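You operate a simulated robot arm through the tools that you are given. There is no shell and no other tool. Be economical: measure what you need, move in short steps, check, and stop when the job is done.

The job below is to be done with a simulated robot arm. You get a single attempt, and the scene is never put back.

JOB
Put the pin labelled "R 60" from the plate bench on the paint table and the pin marked "R 72" on top of the black gauge there.
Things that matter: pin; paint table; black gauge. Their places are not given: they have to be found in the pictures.

It is judged by the outcome, as a careful person would: the job done as asked, and still so three seconds after it is handed in. It fails if anything else is knocked over, pushed out of place, dropped, spilled or broken.

ROBOT AND FRAMES
A 6-joint arm with a two-finger parallel gripper, fixed in place. Base frame: the origin is at the foot of the arm, x ahead of it, y to its left, z up; the work surface is at about z = 800. Lengths are in mm, angles in degrees, forces in N, time in s.
With the tool pointing down near the work surface it reaches from about 240 to 640 mm from the base axis. Its first joint turns from -66.0 to 66.0 degrees. Payload 2.7 kg.
The tool frame sits at the grasp point between the pads (the TCP): z along the fingers, y along the line on which they close. The tips reach 23 mm beyond it. Largest opening 94 mm; finger width 38, thickness 10; the body of the gripper, 54 by 96 mm, starts 39 mm behind the TCP.
Orientation is that of the tool frame in the base frame, as a unit quaternion [w, x, y, z]. With the fingers straight down and closing along the base's y, the tool's x points along the base's -x, its y along +y and its z along -z.

CONTROLS
- The arm moves only by the tool step_arm. Its argument "increments" is a list of rows, each a list of 5 numbers: the finger opening in mm, from 0 to 94, then the shift along the tool's x, y, z in mm, then the turn about the tool's z in degrees. In form: [[fingers, tx, ty, tz, spin], ...]. A call has 1 to 8 rows; each row shifts and turns the commanded pose from where the row before left it, along the tool's axes as they then stand. Each row takes 0.2 s and may step no farther than 50 mm and 8.6 degrees from the row before; otherwise, or with a gripper value out of range, the whole call is refused. Where a pose cannot be reached the arm comes as near as it can. A force on the tool above 40 N (or 10 N above the force at the start of the call, whichever is more), or a blocked arm, ends the call early, and 0.2 s more pass. Each finger travels about 45 mm/s and halts on what it meets, pressing with about 41 N; the grip force reading is that of the motor and also rises with nothing between the fingers. The clock runs only during rows and for 0.2 s after the last one: add rows that do not move to give the fingers time. The reply holds the time, the measured pose of the TCP, the force on the tool along the base axes, the opening and the grip force, in the units named above and with some noise.
- Cameras (640 x 400 px; columns grow to the right, rows downward): "scene" is fixed at [94, -456.4, 1400]; the picture's right is [0.50, -0.87, 0.00], its down [-0.54, -0.31, -0.78] and it looks along [0.68, 0.39, -0.62] (base axes); focal length 349 px, centre (320, 200). "wrist" rides on the gripper at [-39, 0, -44] in the tool frame; the picture's right is [0.00, -1.00, 0.00], its down [0.97, 0.00, -0.24] and it looks along [0.24, 0.00, 0.97] (tool axes); focal length 218 px, centre (320, 200).
- get_image(camera): a new picture of that camera. No time passes.
- pixel_to_xyz(camera, pixels): for up to 12 pixels [column, row] of the newest picture of that camera ("zoom" is the newest enlarged one), the place [x, y, z] in the base frame of the surface seen there, good to about 2 mm. No time passes.
- enlarge(camera, box): a new picture of the part [left, top, right, bottom] of that camera's present view, enlarged. No time passes.
- job_done(): hands the job in; it is judged then, once.

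Go step by step. Measure first, check grasps and placings, and put right what went wrong. The budget is 60 turns and 30 pictures, counting those below and the enlarged ones. Unless the task says otherwise, let go and move clear before handing in, and close with one line.

The tools are called as a command line: name --pt "numbers of a row" for each row, then --argument value for the rest, lists and objects as JSON in quotes. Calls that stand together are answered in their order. step_arm: Moves the arm, as the interface text tells. Its arguments: {"type":"object","properties":{"increments":{"type":"array"}},"required":["increments"]} The other tools are called the same way: get_image (camera) takes a picture; pixel_to_xyz (camera, pixels) gives the place of the surface under pixels of a picture; enlarge (camera, box) takes an enlarged picture of a part of a camera's view; job_done () hands the job in.

At the start:

```text
clock: 0.0
eef_pos: [392.0, -34.7, 1116.9]
tool_rot: [0.0, 0.0, 1.0, 0.0]
force: [0.0, -0.3, -0.6]
opening: 93.8
finger_force: 0.1
```

scene: 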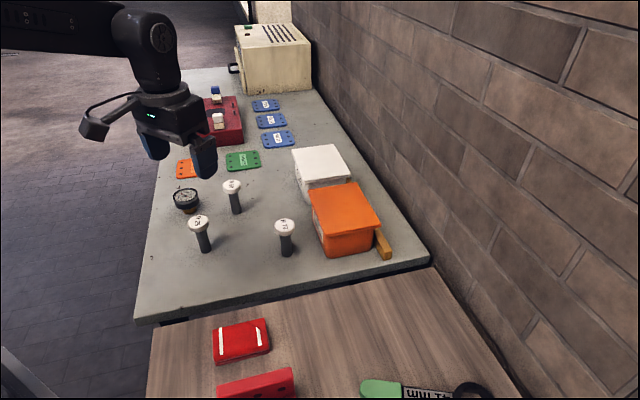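
wrist: 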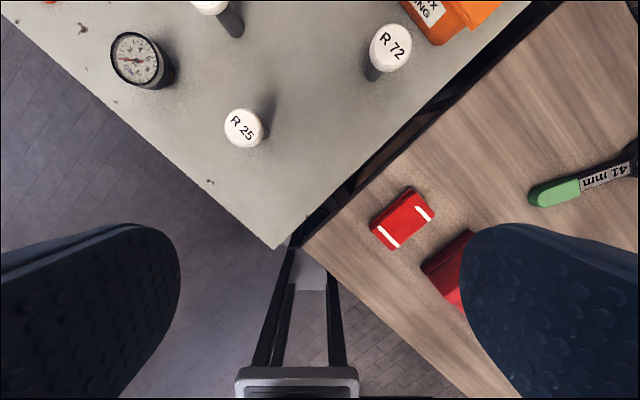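

The pictures show three white-headed pins on the grey bench (scene ~(198,222), (232,187), (285,227)), a dial gauge at (186,198), and a wooden table in front. I'll enlarge to read the labels and tell the surfaces apart.

enlarge --camera "scene" --box '[140, 140, 400, 300]'

enlarge --camera "scene" --box '[140, 260, 540, 400]'

enlarge --camera "scene" --box '[170, 0, 350, 180]'

```text
2.46 times, centred on (270, 220) of scene
```

zoom: 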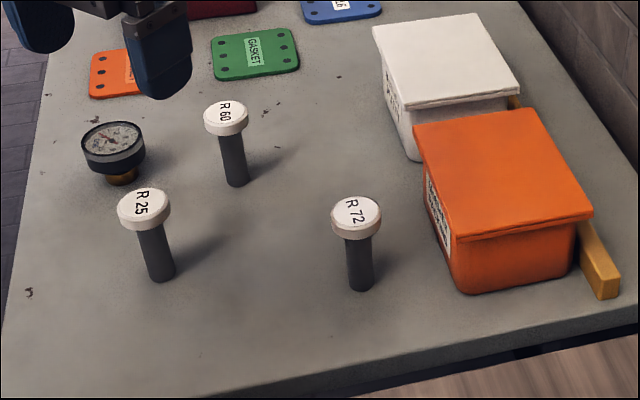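

```text
1.60 times, centred on (340, 330) of scene
```

zoom: 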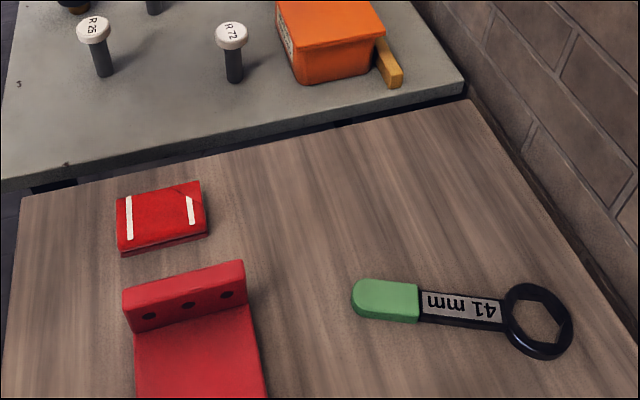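

```text
2.22 times, centred on (260, 90) of scene
```

zoom: 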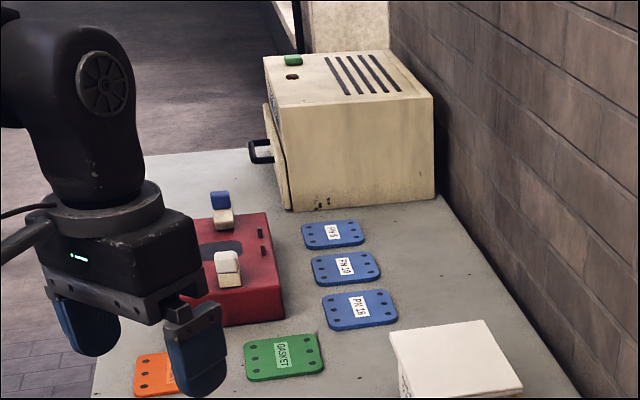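

Labels are readable: R 25 at scene (198,222), R 60 at (232,187), R 72 at (285,227). The wooden table is only partly visible, so I'll measure key places before moving to look over it.

get_image --camera "scene"

pixel_to_xyz --camera "scene" --pixels '[[232, 185], [237, 212], [285, 226], [287, 255], [198, 221], [184, 195], [240, 328], [160, 300], [470, 392], [380, 388], [350, 300], [256, 380]]'

```text
24 pictures are left
```

scene: 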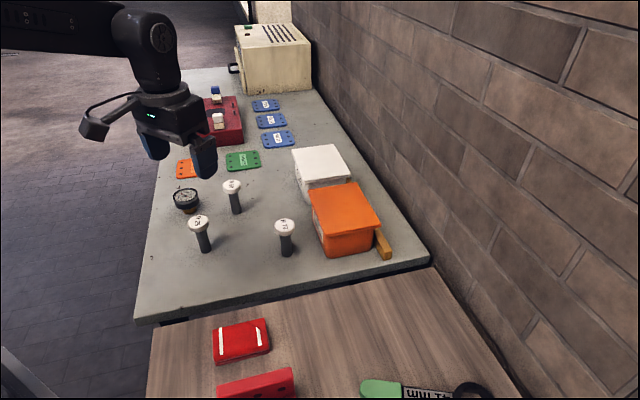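

```text
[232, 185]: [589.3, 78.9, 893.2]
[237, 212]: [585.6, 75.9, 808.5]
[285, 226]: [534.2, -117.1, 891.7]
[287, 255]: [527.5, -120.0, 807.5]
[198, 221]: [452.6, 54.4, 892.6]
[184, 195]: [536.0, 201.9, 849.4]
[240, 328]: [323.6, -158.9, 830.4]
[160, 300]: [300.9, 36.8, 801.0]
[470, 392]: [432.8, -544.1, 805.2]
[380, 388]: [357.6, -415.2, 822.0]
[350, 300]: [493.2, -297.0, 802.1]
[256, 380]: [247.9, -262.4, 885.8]
```

Pins stand on the grey bench with head tops about z = 892; the wooden table is at z≈802 toward -y. I'll move the arm high toward -y to see the whole wooden table.

step_arm --pt "94 0 -45 0 0" --pt "94 0 -45 0 0" --pt "94 0 -45 0 0" --pt "94 0 -45 0 0" --pt "94 0 -45 0 0" --pt "94 0 -45 0 0"

get_image --camera "wrist"

get_image --camera "scene"

```text
clock: 1.4
eef_pos: [393.0, -303.9, 1116.5]
tool_rot: [0.0, -0.001, 1.0, 0.0]
force: [1.1, 0.0, -0.1]
opening: 93.8
finger_force: 0.0
```

```text
23 pictures are left
```

wrist: 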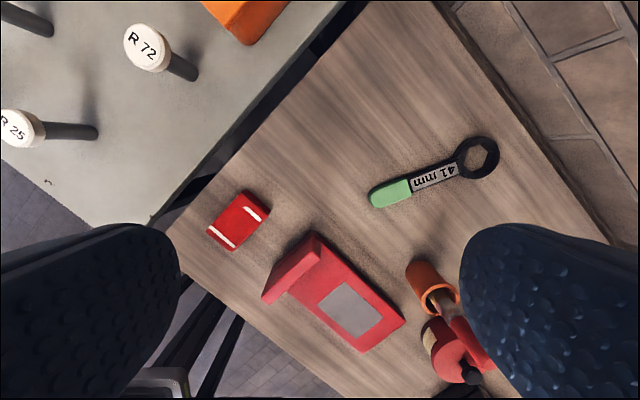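

```text
22 pictures are left
```

scene: 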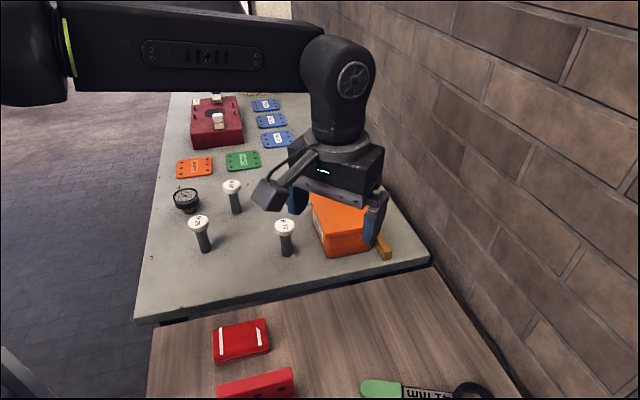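

The wooden table holds a red angle block, a red box, a 41 mm spanner, an orange pot and a red tool; something black shows at (460,390). I'll shift further toward -y and -x to see the rest.

step_arm --pt "94 30 -35 0 0" --pt "94 30 -35 0 0" --pt "94 30 -35 0 0" --pt "94 30 -35 0 0" --pt "94 0 0 0 0"

get_image --camera "wrist"

```text
clock: 2.6
eef_pos: [270.4, -446.0, 1117.3]
tool_rot: [0.0, -0.001, 1.0, 0.0]
force: [0.6, 0.0, -0.9]
opening: 94.0
finger_force: 0.0
```

```text
21 pictures are left
```

wrist: 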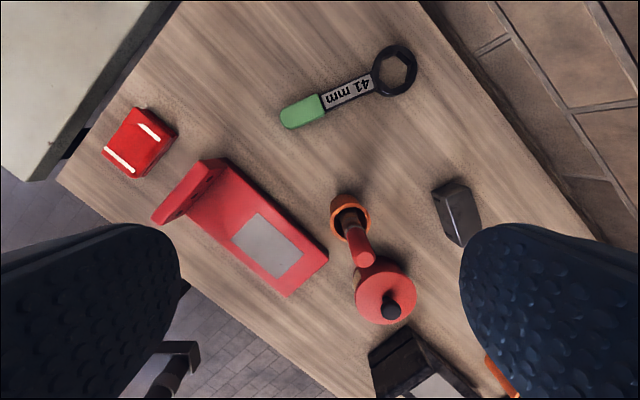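

More items appear at the far end: a dark block at (455,210), a black thing at (420,365), and an orange one at (500,375). I'll spin the gripper so that the camera looks over the far (-y) end.

step_arm --pt "94 0 0 0 8.5" --pt "94 0 0 0 8.5" --pt "94 0 0 0 8.5" --pt "94 0 0 0 8.5" --pt "94 0 0 0 8.5" --pt "94 0 0 0 8.5" --pt "94 0 0 0 8.5" --pt "94 0 0 0 8.5"

get_image --camera "wrist"

```text
clock: 4.4
eef_pos: [273.6, -445.4, 1116.9]
tool_rot: [0.0, 0.56, 0.829, 0.0]
force: [-0.2, -0.5, 0.3]
opening: 94.0
finger_force: 0.1
```

```text
20 pictures are left
```

wrist: 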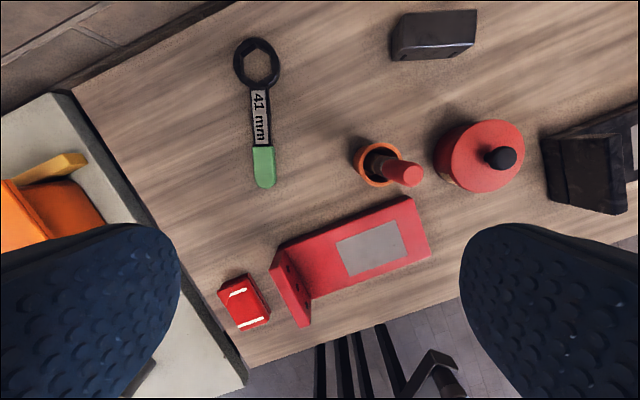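

Now I see a black angle-shaped thing at (590,150), a twin of the red one at (350,255), a black box at (433,35), a pot with a brush, and a red knobbed can. I'll measure these and turn further for a better view.

pixel_to_xyz --camera "wrist" --pixels '[[590, 170], [560, 140], [630, 115], [433, 22], [433, 50], [370, 250], [290, 270], [380, 178], [485, 155], [260, 60], [242, 305], [320, 120]]'

step_arm --pt "94 0 0 0 8.5" --pt "94 0 0 0 8.5" --pt "94 0 0 0 8.5" --pt "94 0 0 0 8.5" --pt "94 0 0 0 8.5" --pt "94 0 0 0 8.5" --pt "94 0 0 0 8.5"

get_image --camera "wrist"

```text
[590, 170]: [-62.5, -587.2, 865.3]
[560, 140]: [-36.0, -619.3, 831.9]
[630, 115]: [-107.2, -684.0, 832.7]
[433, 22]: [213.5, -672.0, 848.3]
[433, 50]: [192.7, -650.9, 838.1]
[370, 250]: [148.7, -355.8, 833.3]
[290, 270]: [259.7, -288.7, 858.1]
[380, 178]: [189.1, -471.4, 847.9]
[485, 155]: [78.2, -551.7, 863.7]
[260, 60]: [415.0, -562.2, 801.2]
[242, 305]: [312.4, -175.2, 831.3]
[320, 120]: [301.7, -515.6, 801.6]
```

```text
clock: 6.0
eef_pos: [275.0, -443.6, 1116.7]
tool_rot: [0.0, 0.897, 0.441, 0.0]
force: [0.2, 0.3, 0.7]
opening: 93.9
finger_force: 0.0
```

```text
19 pictures are left
```

wrist: 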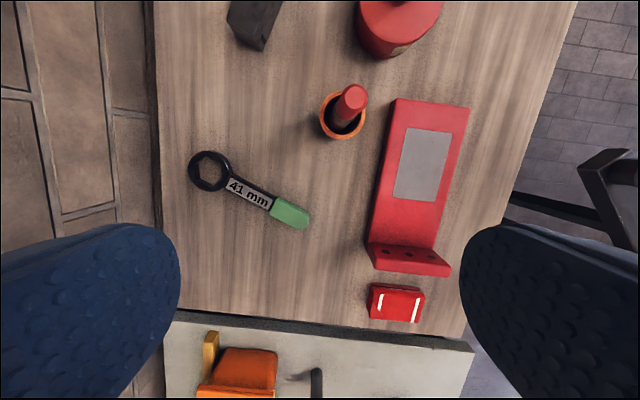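

Wooden table here: everything measured near z≈802; the black angle-shaped thing at (-60,-590) lies outside the arm's reach. I'll turn the camera the other way to see the far end of this table properly.

step_arm --pt "94 0 0 0 -8.5" --pt "94 0 0 0 -8.5" --pt "94 0 0 0 -8.5" --pt "94 0 0 0 -8.5" --pt "94 0 0 0 -8.5" --pt "94 0 0 0 -8.5" --pt "94 0 0 0 -8.5" --pt "94 0 0 0 -8.5"

step_arm --pt "94 0 0 0 -8.5" --pt "94 0 0 0 -8.5" --pt "94 0 0 0 -8.5" --pt "94 0 0 0 -8.5" --pt "94 0 0 0 -8.5" --pt "94 0 0 0 -8.5" --pt "94 0 0 0 -8.5" --pt "94 0 0 0 -8.5"

step_arm --pt "94 0 0 0 -8.5" --pt "94 0 0 0 -8.5" --pt "94 0 0 0 -8.5" --pt "94 0 0 0 -8.5" --pt "94 0 0 0 -8.5" --pt "94 0 0 0 -8.5"

get_image --camera "wrist"

```text
clock: 7.8
eef_pos: [273.6, -444.9, 1117.4]
tool_rot: [0.0, 0.494, 0.869, 0.0]
force: [0.6, 0.2, 0.4]
opening: 94.1
finger_force: 0.0
```

```text
clock: 9.6
eef_pos: [273.1, -444.8, 1116.1]
tool_rot: [0.001, -0.076, 0.997, 0.0]
force: [0.4, -0.2, 0.0]
opening: 93.9
finger_force: 0.0
```

```text
clock: 11.0
eef_pos: [273.8, -443.9, 1116.4]
tool_rot: [0.0, -0.498, 0.867, 0.0]
force: [0.6, -0.8, 0.3]
opening: 93.7
finger_force: 0.0
```

```text
18 pictures are left
```

wrist: 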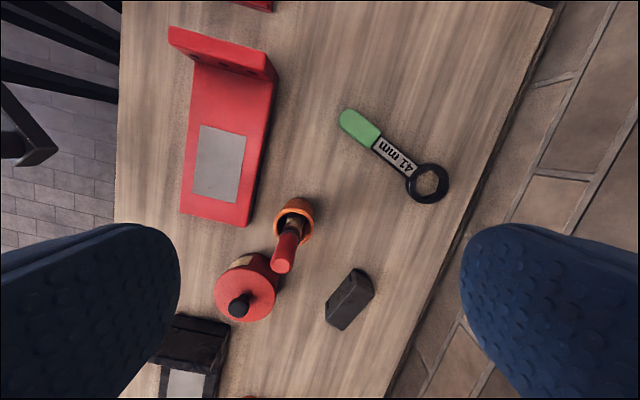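

The wooden table shows only the red and black angle blocks, a dark block, a brush pot, a red can, and the spanner; no dial gauge reachable there. I'll look at the other side (+y) as well before deciding, undoing the spin on the way.

step_arm --pt "94 0 0 0 8.5" --pt "94 0 0 0 8.5" --pt "94 0 0 0 8.5" --pt "94 0 0 0 8.5" --pt "94 0 0 0 8.5" --pt "94 0 0 0 8.5" --pt "94 0 0 0 8.5"

step_arm --pt "94 -20 45 0 0" --pt "94 -20 45 0 0" --pt "94 -20 45 0 0" --pt "94 -20 45 0 0" --pt "94 -20 45 0 0" --pt "94 0 45 0 0" --pt "94 0 45 0 0" --pt "94 0 45 0 0"

step_arm --pt "94 0 45 0 0" --pt "94 0 45 0 0" --pt "94 0 45 0 0" --pt "94 0 45 0 0" --pt "94 0 45 0 0" --pt "94 0 45 0 0" --pt "94 0 45 0 0" --pt "94 0 45 0 0"

get_image --camera "wrist"

```text
clock: 12.6
eef_pos: [272.1, -445.5, 1116.2]
tool_rot: [0.0, 0.001, 1.0, 0.0]
force: [0.5, -0.1, -0.3]
opening: 93.9
finger_force: 0.1
```

```text
clock: 14.4
eef_pos: [373.1, -82.3, 1115.2]
tool_rot: [0.0, 0.0, 1.0, 0.0]
force: [-0.2, -0.1, 0.2]
opening: 94.0
finger_force: 0.1
```

```text
clock: 16.2
eef_pos: [372.2, 276.5, 1116.3]
tool_rot: [0.0, 0.0, 1.0, 0.0]
force: [0.6, 0.4, -0.6]
opening: 94.1
finger_force: 0.1
```

```text
17 pictures are left
```

wrist: 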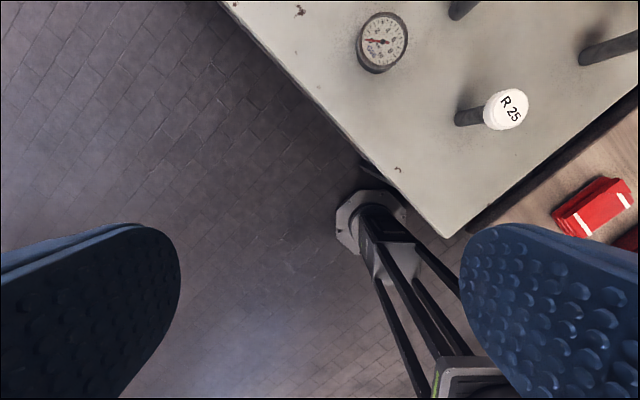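

No third surface exists: only the grey bench (with plates and pins) and the wooden table (with brush pot and paint can). The only real gauge is the black dial gauge at wrist (380,42); I'll enlarge it and measure its face.

enlarge --camera "wrist" --box '[330, 0, 440, 80]'

pixel_to_xyz --camera "wrist" --pixels '[[384, 40], [384, 16], [384, 62], [362, 40], [405, 40], [380, 70], [365, 60], [340, 20], [504, 110], [372, 55], [400, 25], [430, 40]]'

enlarge --camera "scene" --box '[160, 165, 260, 260]'

```text
5.00 times, centred on (385, 40) of wrist
```

zoom: 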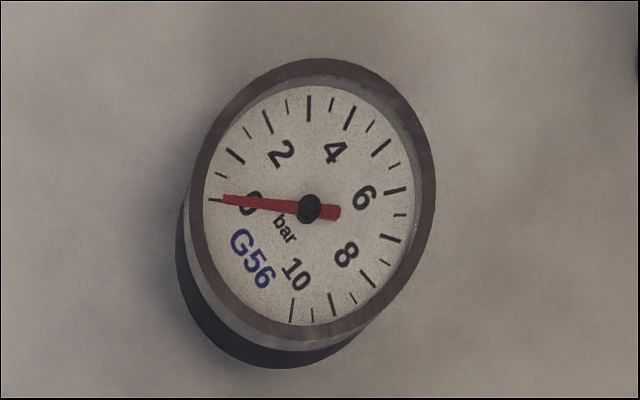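

```text
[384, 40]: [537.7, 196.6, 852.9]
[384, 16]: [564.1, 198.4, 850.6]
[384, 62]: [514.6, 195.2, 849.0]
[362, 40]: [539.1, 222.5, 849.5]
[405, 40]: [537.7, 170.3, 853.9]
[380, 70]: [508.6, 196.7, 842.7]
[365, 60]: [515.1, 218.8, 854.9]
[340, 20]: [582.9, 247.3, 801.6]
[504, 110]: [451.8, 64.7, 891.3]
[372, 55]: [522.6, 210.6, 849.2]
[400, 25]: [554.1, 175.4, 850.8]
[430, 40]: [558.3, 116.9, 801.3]
```

```text
4.21 times, centred on (210, 212) of scene
```

zoom: 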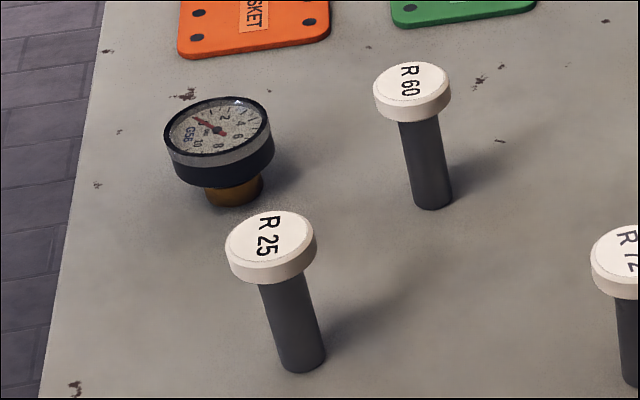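

The black dial gauge (G56) has a ~56 mm flat face at z≈851, centred near (538,197), and is the only gauge around; R 72 goes there and R 60 goes on the wooden (paint) table. I'll move over R 60 for a precise look.

step_arm --pt "94 -28 -33 11 0" --pt "94 -28 -33 11 0" --pt "94 -28 -33 11 0" --pt "94 -28 -33 11 0" --pt "94 -28 -33 11 0" --pt "94 -28 -33 11 0" --pt "94 0 0 0 0"

get_image --camera "wrist"

```text
clock: 17.8
eef_pos: [543.5, 78.5, 1051.8]
tool_rot: [0.001, -0.001, 1.0, 0.0]
force: [-0.9, 0.2, 0.0]
opening: 94.0
finger_force: 0.0
```

```text
14 pictures are left
```

wrist: 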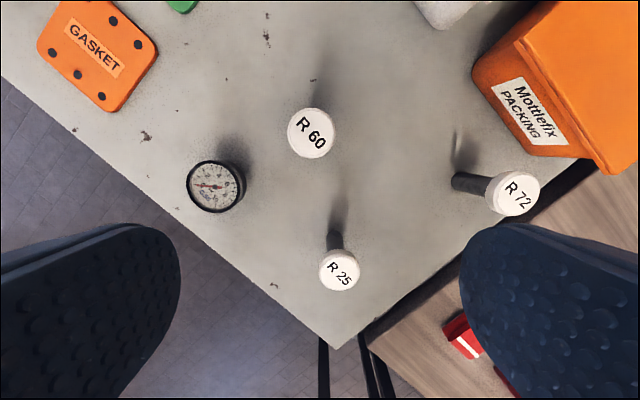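

R 60's head is at (311,133), R 72's at (516,193), the gauge at (213,187). Measuring head edges and neighbours.

pixel_to_xyz --camera "wrist" --pixels '[[290, 133], [332, 133], [311, 112], [311, 155], [311, 133], [496, 193], [536, 193], [516, 175], [516, 211], [535, 150], [478, 90], [212, 187]]'

```text
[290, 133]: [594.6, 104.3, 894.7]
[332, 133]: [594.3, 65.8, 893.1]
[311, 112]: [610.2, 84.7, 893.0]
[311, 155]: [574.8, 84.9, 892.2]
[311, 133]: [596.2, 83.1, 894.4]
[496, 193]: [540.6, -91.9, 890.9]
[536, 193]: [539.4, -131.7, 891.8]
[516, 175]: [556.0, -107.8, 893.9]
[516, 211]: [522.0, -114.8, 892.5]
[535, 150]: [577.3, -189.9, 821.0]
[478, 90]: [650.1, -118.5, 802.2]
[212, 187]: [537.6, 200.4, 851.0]
```

R 60's head centre is about (593,85), 40 mm wide, top z≈893. I'll move above it and descend to grip the head at z≈881.

step_arm --pt "94 -25 3.5 0 0" --pt "94 -24.5 3 0 0" --pt "94 0 0 45 0" --pt "94 0 0 45 0" --pt "94 0 0 40 0" --pt "94 0 0 25 0" --pt "94 0 0 16 0" --pt "94 0 0 0 0"

get_image --camera "wrist"

```text
clock: 19.6
eef_pos: [589.7, 84.4, 880.2]
tool_rot: [0.001, -0.001, 1.0, 0.0]
force: [-0.7, -0.1, 0.4]
opening: 93.9
finger_force: 0.0
```

```text
13 pictures are left
```

wrist: 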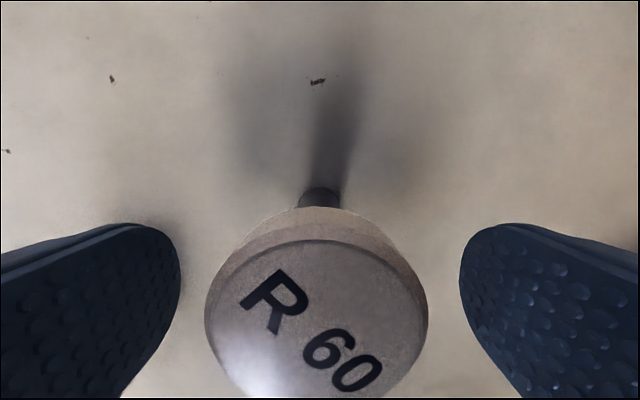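

R 60 sits centred between the pads (head at (316,310)). Closing now.

step_arm --pt "70 -2 0.3 0 0" --pt "50 0 0 0 0" --pt "20 0 0 0 0" --pt "20 0 0 0 0" --pt "20 0 0 0 0" --pt "20 0 0 0 0"

```text
clock: 21.0
eef_pos: [592.0, 85.2, 880.7]
tool_rot: [0.0, 0.0, 1.0, 0.0]
force: [0.0, 0.5, -0.4]
opening: 43.3
finger_force: 41.2
```

Gripped at 43 mm with 41 N. Lifting, then carrying toward the wooden table.

step_arm --pt "20 0 0 -10 0" --pt "20 0 0 -30 0" --pt "20 0 0 -40 0" --pt "20 0 0 -40 0" --pt "20 0 0 -20 0" --pt "20 0 0 0 0"

step_arm --pt "20 17 -40 0 0" --pt "20 19 -43 0 0" --pt "20 19 -43 0 0" --pt "20 19 -43 0 0" --pt "20 19 -43 0 0" --pt "20 19 -43 0 0" --pt "20 19 -43 0 0" --pt "20 19 -43 0 0"

step_arm --pt "20 12 -34 0 0" --pt "20 0 -10 0 0" --pt "20 0 0 0 0"

get_image --camera "wrist"

get_image --camera "scene"

```text
clock: 22.4
eef_pos: [593.0, 84.9, 1019.2]
tool_rot: [0.0, 0.0, 1.0, 0.0]
force: [-0.1, 0.5, -4.1]
opening: 43.3
finger_force: 41.0
```

```text
clock: 24.2
eef_pos: [442.1, -255.5, 1020.5]
tool_rot: [0.0, -0.001, 1.0, -0.001]
force: [-0.5, 0.3, -4.3]
opening: 43.6
finger_force: 41.3
```

```text
clock: 25.0
eef_pos: [431.5, -300.8, 1020.4]
tool_rot: [0.0, 0.0, 1.0, 0.001]
force: [-1.0, 0.9, -5.4]
opening: 43.4
finger_force: 41.3
```

```text
12 pictures are left
```

wrist: 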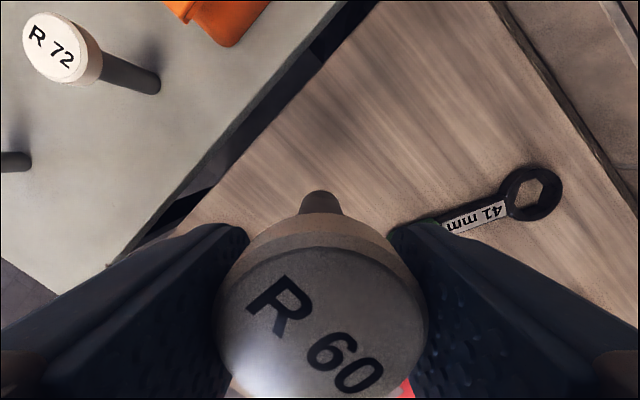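

```text
11 pictures are left
```

scene: 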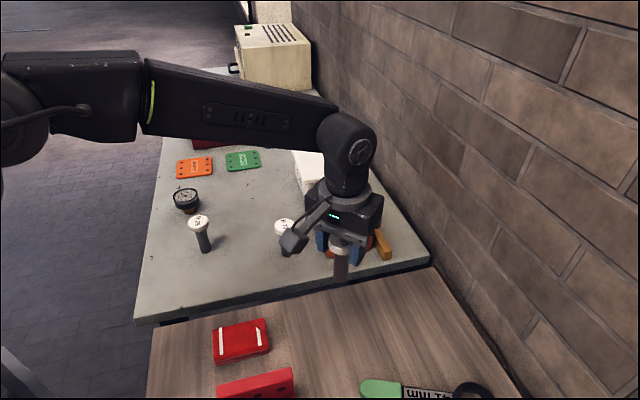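

R 60 is held upright above clear wood; the spot (431,-300) projects to scene (337,325), well inside the table edge. Lowering gently.

step_arm --pt "20 0 0 40 0" --pt "20 0 0 40 0" --pt "20 0 0 35 0" --pt "20 0 0 15 0" --pt "20 0 0 4 0" --pt "20 0 0 2 0" --pt "20 0 0 1 0" --pt "20 0 0 0 0"

```text
clock: 26.8
eef_pos: [429.3, -301.4, 882.4]
tool_rot: [0.0, 0.0, 1.0, 0.0]
force: [0.1, 0.1, -5.4]
opening: 43.4
finger_force: 41.0
```

No contact yet (force -5.4 N is just the weight). Stepping down 0.7 mm at a time.

step_arm --pt "20 0 0 0.7 0" --pt "20 0 0 0.7 0" --pt "20 0 0 0 0"

```text
clock: 27.6
eef_pos: [430.0, -301.0, 881.2]
tool_rot: [0.0, 0.0, 1.0, 0.001]
force: [-0.1, -0.6, -4.4]
opening: 43.7
finger_force: 40.7
```

step_arm --pt "20 0 0 0.7 0" --pt "20 0 0 0.5 0" --pt "20 0 0 0 0"

```text
clock: 28.4
eef_pos: [431.0, -300.7, 882.2]
tool_rot: [0.001, -0.001, 1.0, 0.001]
force: [-5.3, 2.2, 10.9]
opening: 43.2
finger_force: 41.1
```

The force has turned to +10.9 N, so the pin stands on the wood. Opening slowly and checking.

step_arm --pt "48 0 0 -0.5 0" --pt "52 0 0 0 0" --pt "60 0 0 0 0" --pt "75 0 0 0 0" --pt "94 0 0 0 0" --pt "94 0 0 0 0" --pt "94 0 0 0 0"

step_arm --pt "94 0 0 -40 0" --pt "94 0 0 -45 0" --pt "94 0 0 -45 0" --pt "94 0 0 0 0"

get_image --camera "wrist"

```text
clock: 30.0
eef_pos: [431.3, -301.4, 880.6]
tool_rot: [0.0, 0.0, 1.0, 0.0]
force: [-0.9, -0.3, -0.8]
opening: 94.0
finger_force: 0.1
```

```text
clock: 31.0
eef_pos: [430.6, -299.7, 1009.3]
tool_rot: [0.0, 0.0, 1.0, 0.0]
force: [0.2, 0.5, 0.2]
opening: 94.3
finger_force: 0.1
```

```text
10 pictures are left
```

wrist: 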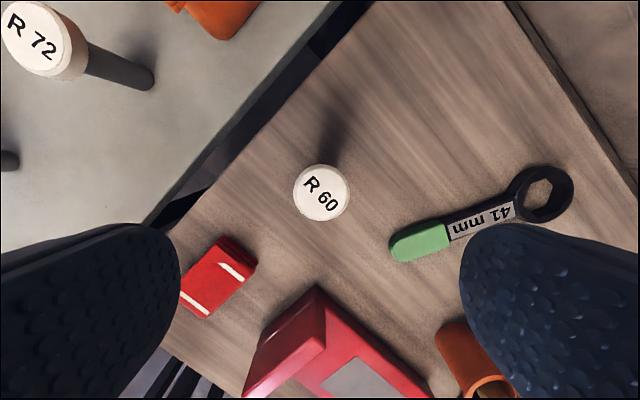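

R 60 stands upright on the wood at (321,193). Moving near R 72 for a precise measurement.

step_arm --pt "94 -11 35 0 0" --pt "94 -13 38 0 0" --pt "94 -13 38 0 0" --pt "94 -14 38 0 0" --pt "94 -14 39 0 0" --pt "94 0 0 0 0"

get_image --camera "wrist"

```text
clock: 32.4
eef_pos: [493.8, -111.3, 1010.1]
tool_rot: [0.0, 0.0, 1.0, 0.0]
force: [0.5, 0.7, -0.1]
opening: 93.9
finger_force: 0.1
```

```text
9 pictures are left
```

wrist: 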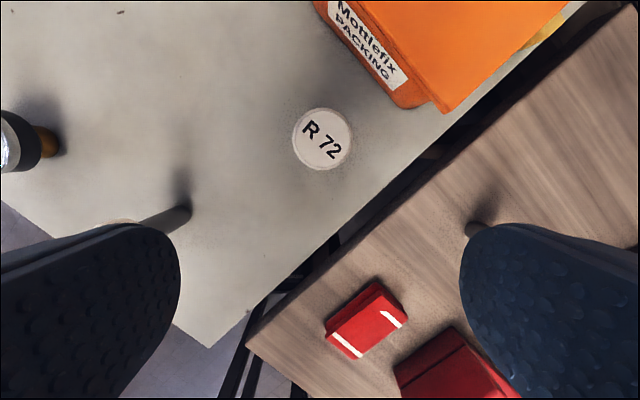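

pixel_to_xyz --camera "wrist" --pixels '[[294, 139], [350, 139], [322, 111], [322, 168], [400, 104], [442, 108], [430, 98], [380, 80], [500, 60]]'

```text
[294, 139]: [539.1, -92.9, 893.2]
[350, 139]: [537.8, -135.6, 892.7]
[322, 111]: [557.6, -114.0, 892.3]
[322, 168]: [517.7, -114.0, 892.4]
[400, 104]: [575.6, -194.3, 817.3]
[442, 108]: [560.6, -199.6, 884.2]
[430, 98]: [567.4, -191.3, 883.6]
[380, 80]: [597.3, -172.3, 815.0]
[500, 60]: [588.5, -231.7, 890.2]
```

R 72's head centre is (538,-114); the orange lid's nearest corner is (560,-199), so I'll descend with a 72 mm opening to stay clear.

step_arm --pt "72 -44 -2.7 0 0" --pt "72 0 0 40 0" --pt "72 0 0 40 0" --pt "72 0 0 30 0" --pt "72 0 0 18 0" --pt "72 0 0 0 0"

get_image --camera "wrist"

```text
clock: 33.8
eef_pos: [538.8, -115.3, 880.8]
tool_rot: [0.0, 0.0, 1.0, 0.001]
force: [-0.5, 0.6, -0.6]
opening: 71.9
finger_force: 0.0
```

```text
8 pictures are left
```

wrist: 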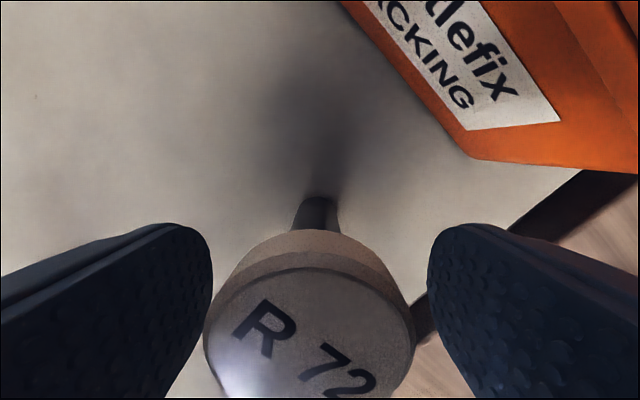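

R 72's head at (309,320) is about 2 mm off to +y; I correct that, close and lift.

step_arm --pt "72 0 1.8 0 0" --pt "55 0 0 0 0" --pt "20 0 0 0 0" --pt "20 0 0 0 0" --pt "20 0 0 0 0" --pt "20 0 0 0 0"

step_arm --pt "20 0 0 -10 0" --pt "20 0 0 -30 0" --pt "20 0 0 -45 0" --pt "20 0 0 -45 0" --pt "20 0 0 -20 0" --pt "20 0 0 0 0"

```text
clock: 35.2
eef_pos: [538.9, -113.3, 882.7]
tool_rot: [0.0, 0.0, 1.0, -0.001]
force: [-0.5, 1.2, 0.4]
opening: 43.3
finger_force: 40.8
```

```text
clock: 36.6
eef_pos: [540.6, -111.4, 1033.3]
tool_rot: [-0.001, 0.0, 1.0, 0.0]
force: [0.2, 0.5, -4.0]
opening: 43.5
finger_force: 40.8
```

R 72 is lifted (opening 43.5, weight 4 N). Carrying it part-way to the gauge and re-measuring the gauge face.

step_arm --pt "20 0 40 0 0" --pt "20 0 42 0 0" --pt "20 0 42 0 0" --pt "20 0 42 0 0" --pt "20 0 34 0 0" --pt "20 0 0 0 0"

get_image --camera "wrist"

```text
clock: 38.0
eef_pos: [539.2, 87.2, 1033.4]
tool_rot: [0.0, 0.0, 1.0, 0.0]
force: [0.1, -0.5, -4.1]
opening: 43.4
finger_force: 41.4
```

```text
7 pictures are left
```

wrist: 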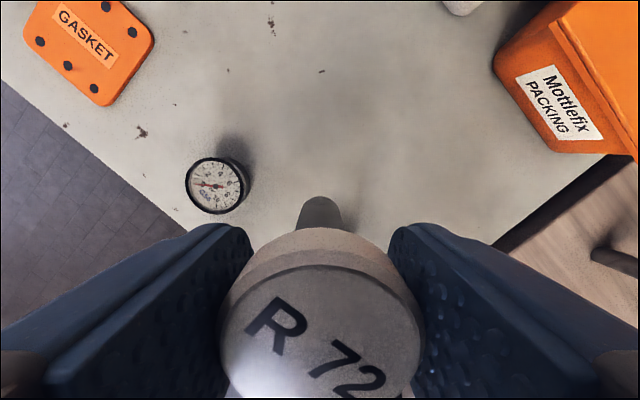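

enlarge --camera "wrist" --box '[176, 145, 264, 225]'

pixel_to_xyz --camera "wrist" --pixels '[[187, 185], [243, 185], [214, 159], [214, 212], [214, 185], [200, 175], [228, 195], [318, 210], [308, 215], [335, 215]]'

```text
5.00 times, centred on (220, 185) of wrist
```

zoom: 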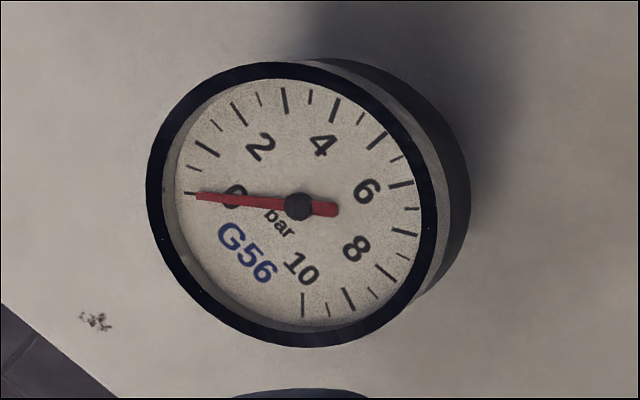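

```text
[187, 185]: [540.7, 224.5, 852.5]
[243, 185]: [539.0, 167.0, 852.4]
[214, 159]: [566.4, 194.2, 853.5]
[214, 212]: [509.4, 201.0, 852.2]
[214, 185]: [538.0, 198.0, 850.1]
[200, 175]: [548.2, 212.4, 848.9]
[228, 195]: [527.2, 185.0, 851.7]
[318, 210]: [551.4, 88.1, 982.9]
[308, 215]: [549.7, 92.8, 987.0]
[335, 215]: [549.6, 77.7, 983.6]
```

The gauge face centre is (214,186) in the image, i.e. about (538,197), face z≈850 with a slightly raised rim. Moving over it and lowering to just above.

step_arm --pt "20 0 40 0 0" --pt "20 0 40 0 0" --pt "20 0.5 29.3 0 0" --pt "20 0 0 0 0" --pt "20 0 0 40 0" --pt "20 0 0 35 0" --pt "20 0 0 14 0" --pt "20 0 0 0 0"

enlarge --camera "scene" --box '[130, 110, 260, 240]'

```text
clock: 39.8
eef_pos: [539.6, 196.4, 942.8]
tool_rot: [0.001, 0.0, 1.0, -0.001]
force: [0.1, -0.3, -3.9]
opening: 43.3
finger_force: 41.3
```

```text
3.08 times, centred on (195, 175) of scene
```

zoom: 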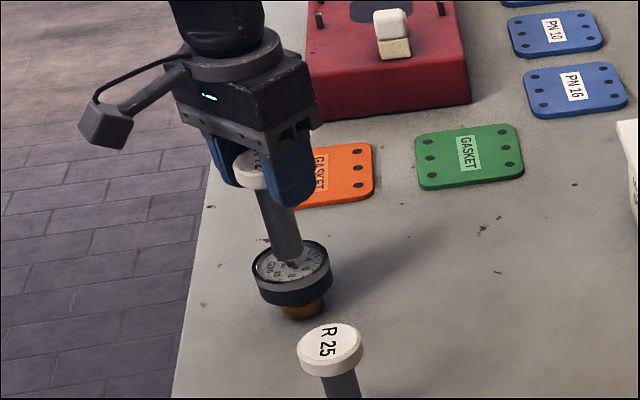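

The pin hangs right over the gauge centre about 10 mm up. Lowering gently.

step_arm --pt "20 0.3 0.3 5 0" --pt "20 0 0 2 0" --pt "20 0 0 1 0" --pt "20 0 0 0 0"

```text
clock: 40.8
eef_pos: [538.5, 196.4, 935.4]
tool_rot: [0.0, 0.0, 1.0, 0.0]
force: [0.7, -0.4, -3.9]
opening: 43.2
finger_force: 41.6
```

step_arm --pt "20 0 0 1 0" --pt "20 0 0 1 0" --pt "20 0 0 0.5 0" --pt "20 0 0 0 0"

```text
clock: 41.8
eef_pos: [539.6, 195.5, 933.8]
tool_rot: [0.001, 0.0, 1.0, 0.001]
force: [-1.3, 1.2, 3.3]
opening: 43.4
finger_force: 40.8
```

Force went from -3.9 to +3.3 N: contact with the gauge face. I'll open slowly without other motion.

step_arm --pt "43 0 0 0 0" --pt "46 0 0 0 0" --pt "52 0 0 0 0" --pt "62 0 0 0 0" --pt "78 0 0 0 0" --pt "94 0 0 0 0" --pt "94 0 0 0 0"

enlarge --camera "scene" --box '[130, 110, 260, 240]'

```text
clock: 43.4
eef_pos: [538.7, 195.8, 934.1]
tool_rot: [0.0, 0.0, 1.0, 0.0]
force: [-0.1, 0.2, 0.0]
opening: 94.0
finger_force: 0.0
```

```text
3.08 times, centred on (195, 175) of scene
```

zoom: 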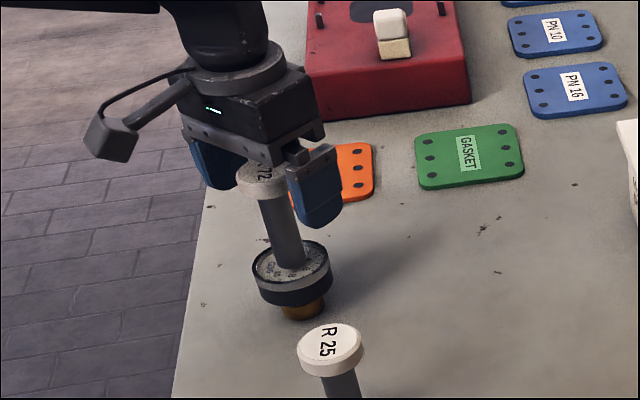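

R 72 stands freely on the gauge with the fingers open. Rising clear and then checking the whole scene.

step_arm --pt "94 0 0 -15 0" --pt "94 0 0 -35 0" --pt "94 0 0 -45 0" --pt "94 0 0 -45 0" --pt "94 40 0 0 0" --pt "94 40 0 0 0" --pt "94 0 0 0 0"

get_image --camera "scene"

```text
clock: 45.0
eef_pos: [456.3, 195.8, 1074.6]
tool_rot: [0.0, 0.0, 1.0, 0.0]
force: [0.1, -0.5, -0.2]
opening: 94.1
finger_force: 0.1
```

```text
3 pictures are left
```

scene: 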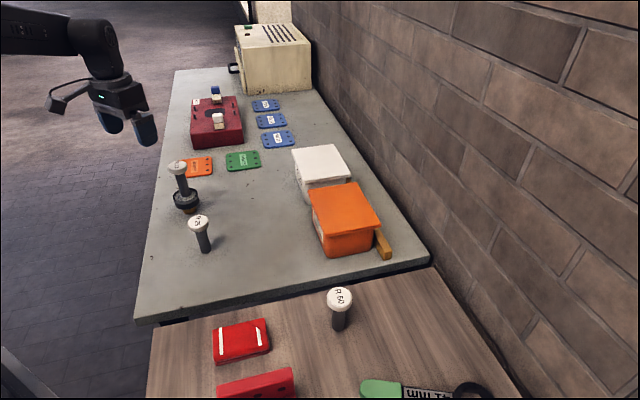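

The final picture shows R 60 upright on the wooden table at (340,305) and R 72 upright on the black gauge at (180,180). Everything else is in its place and the arm is clear, so I'm handing in.

job_done

```text
The job is handed in.
```

I stood R 60 on the wooden table, which I took to be the paint table, and R 72 on the black dial gauge; nothing else was moved. That gauge is on the grey plate bench, and I used it because I saw no gauge on the wooden table, so "there" may have meant something else.
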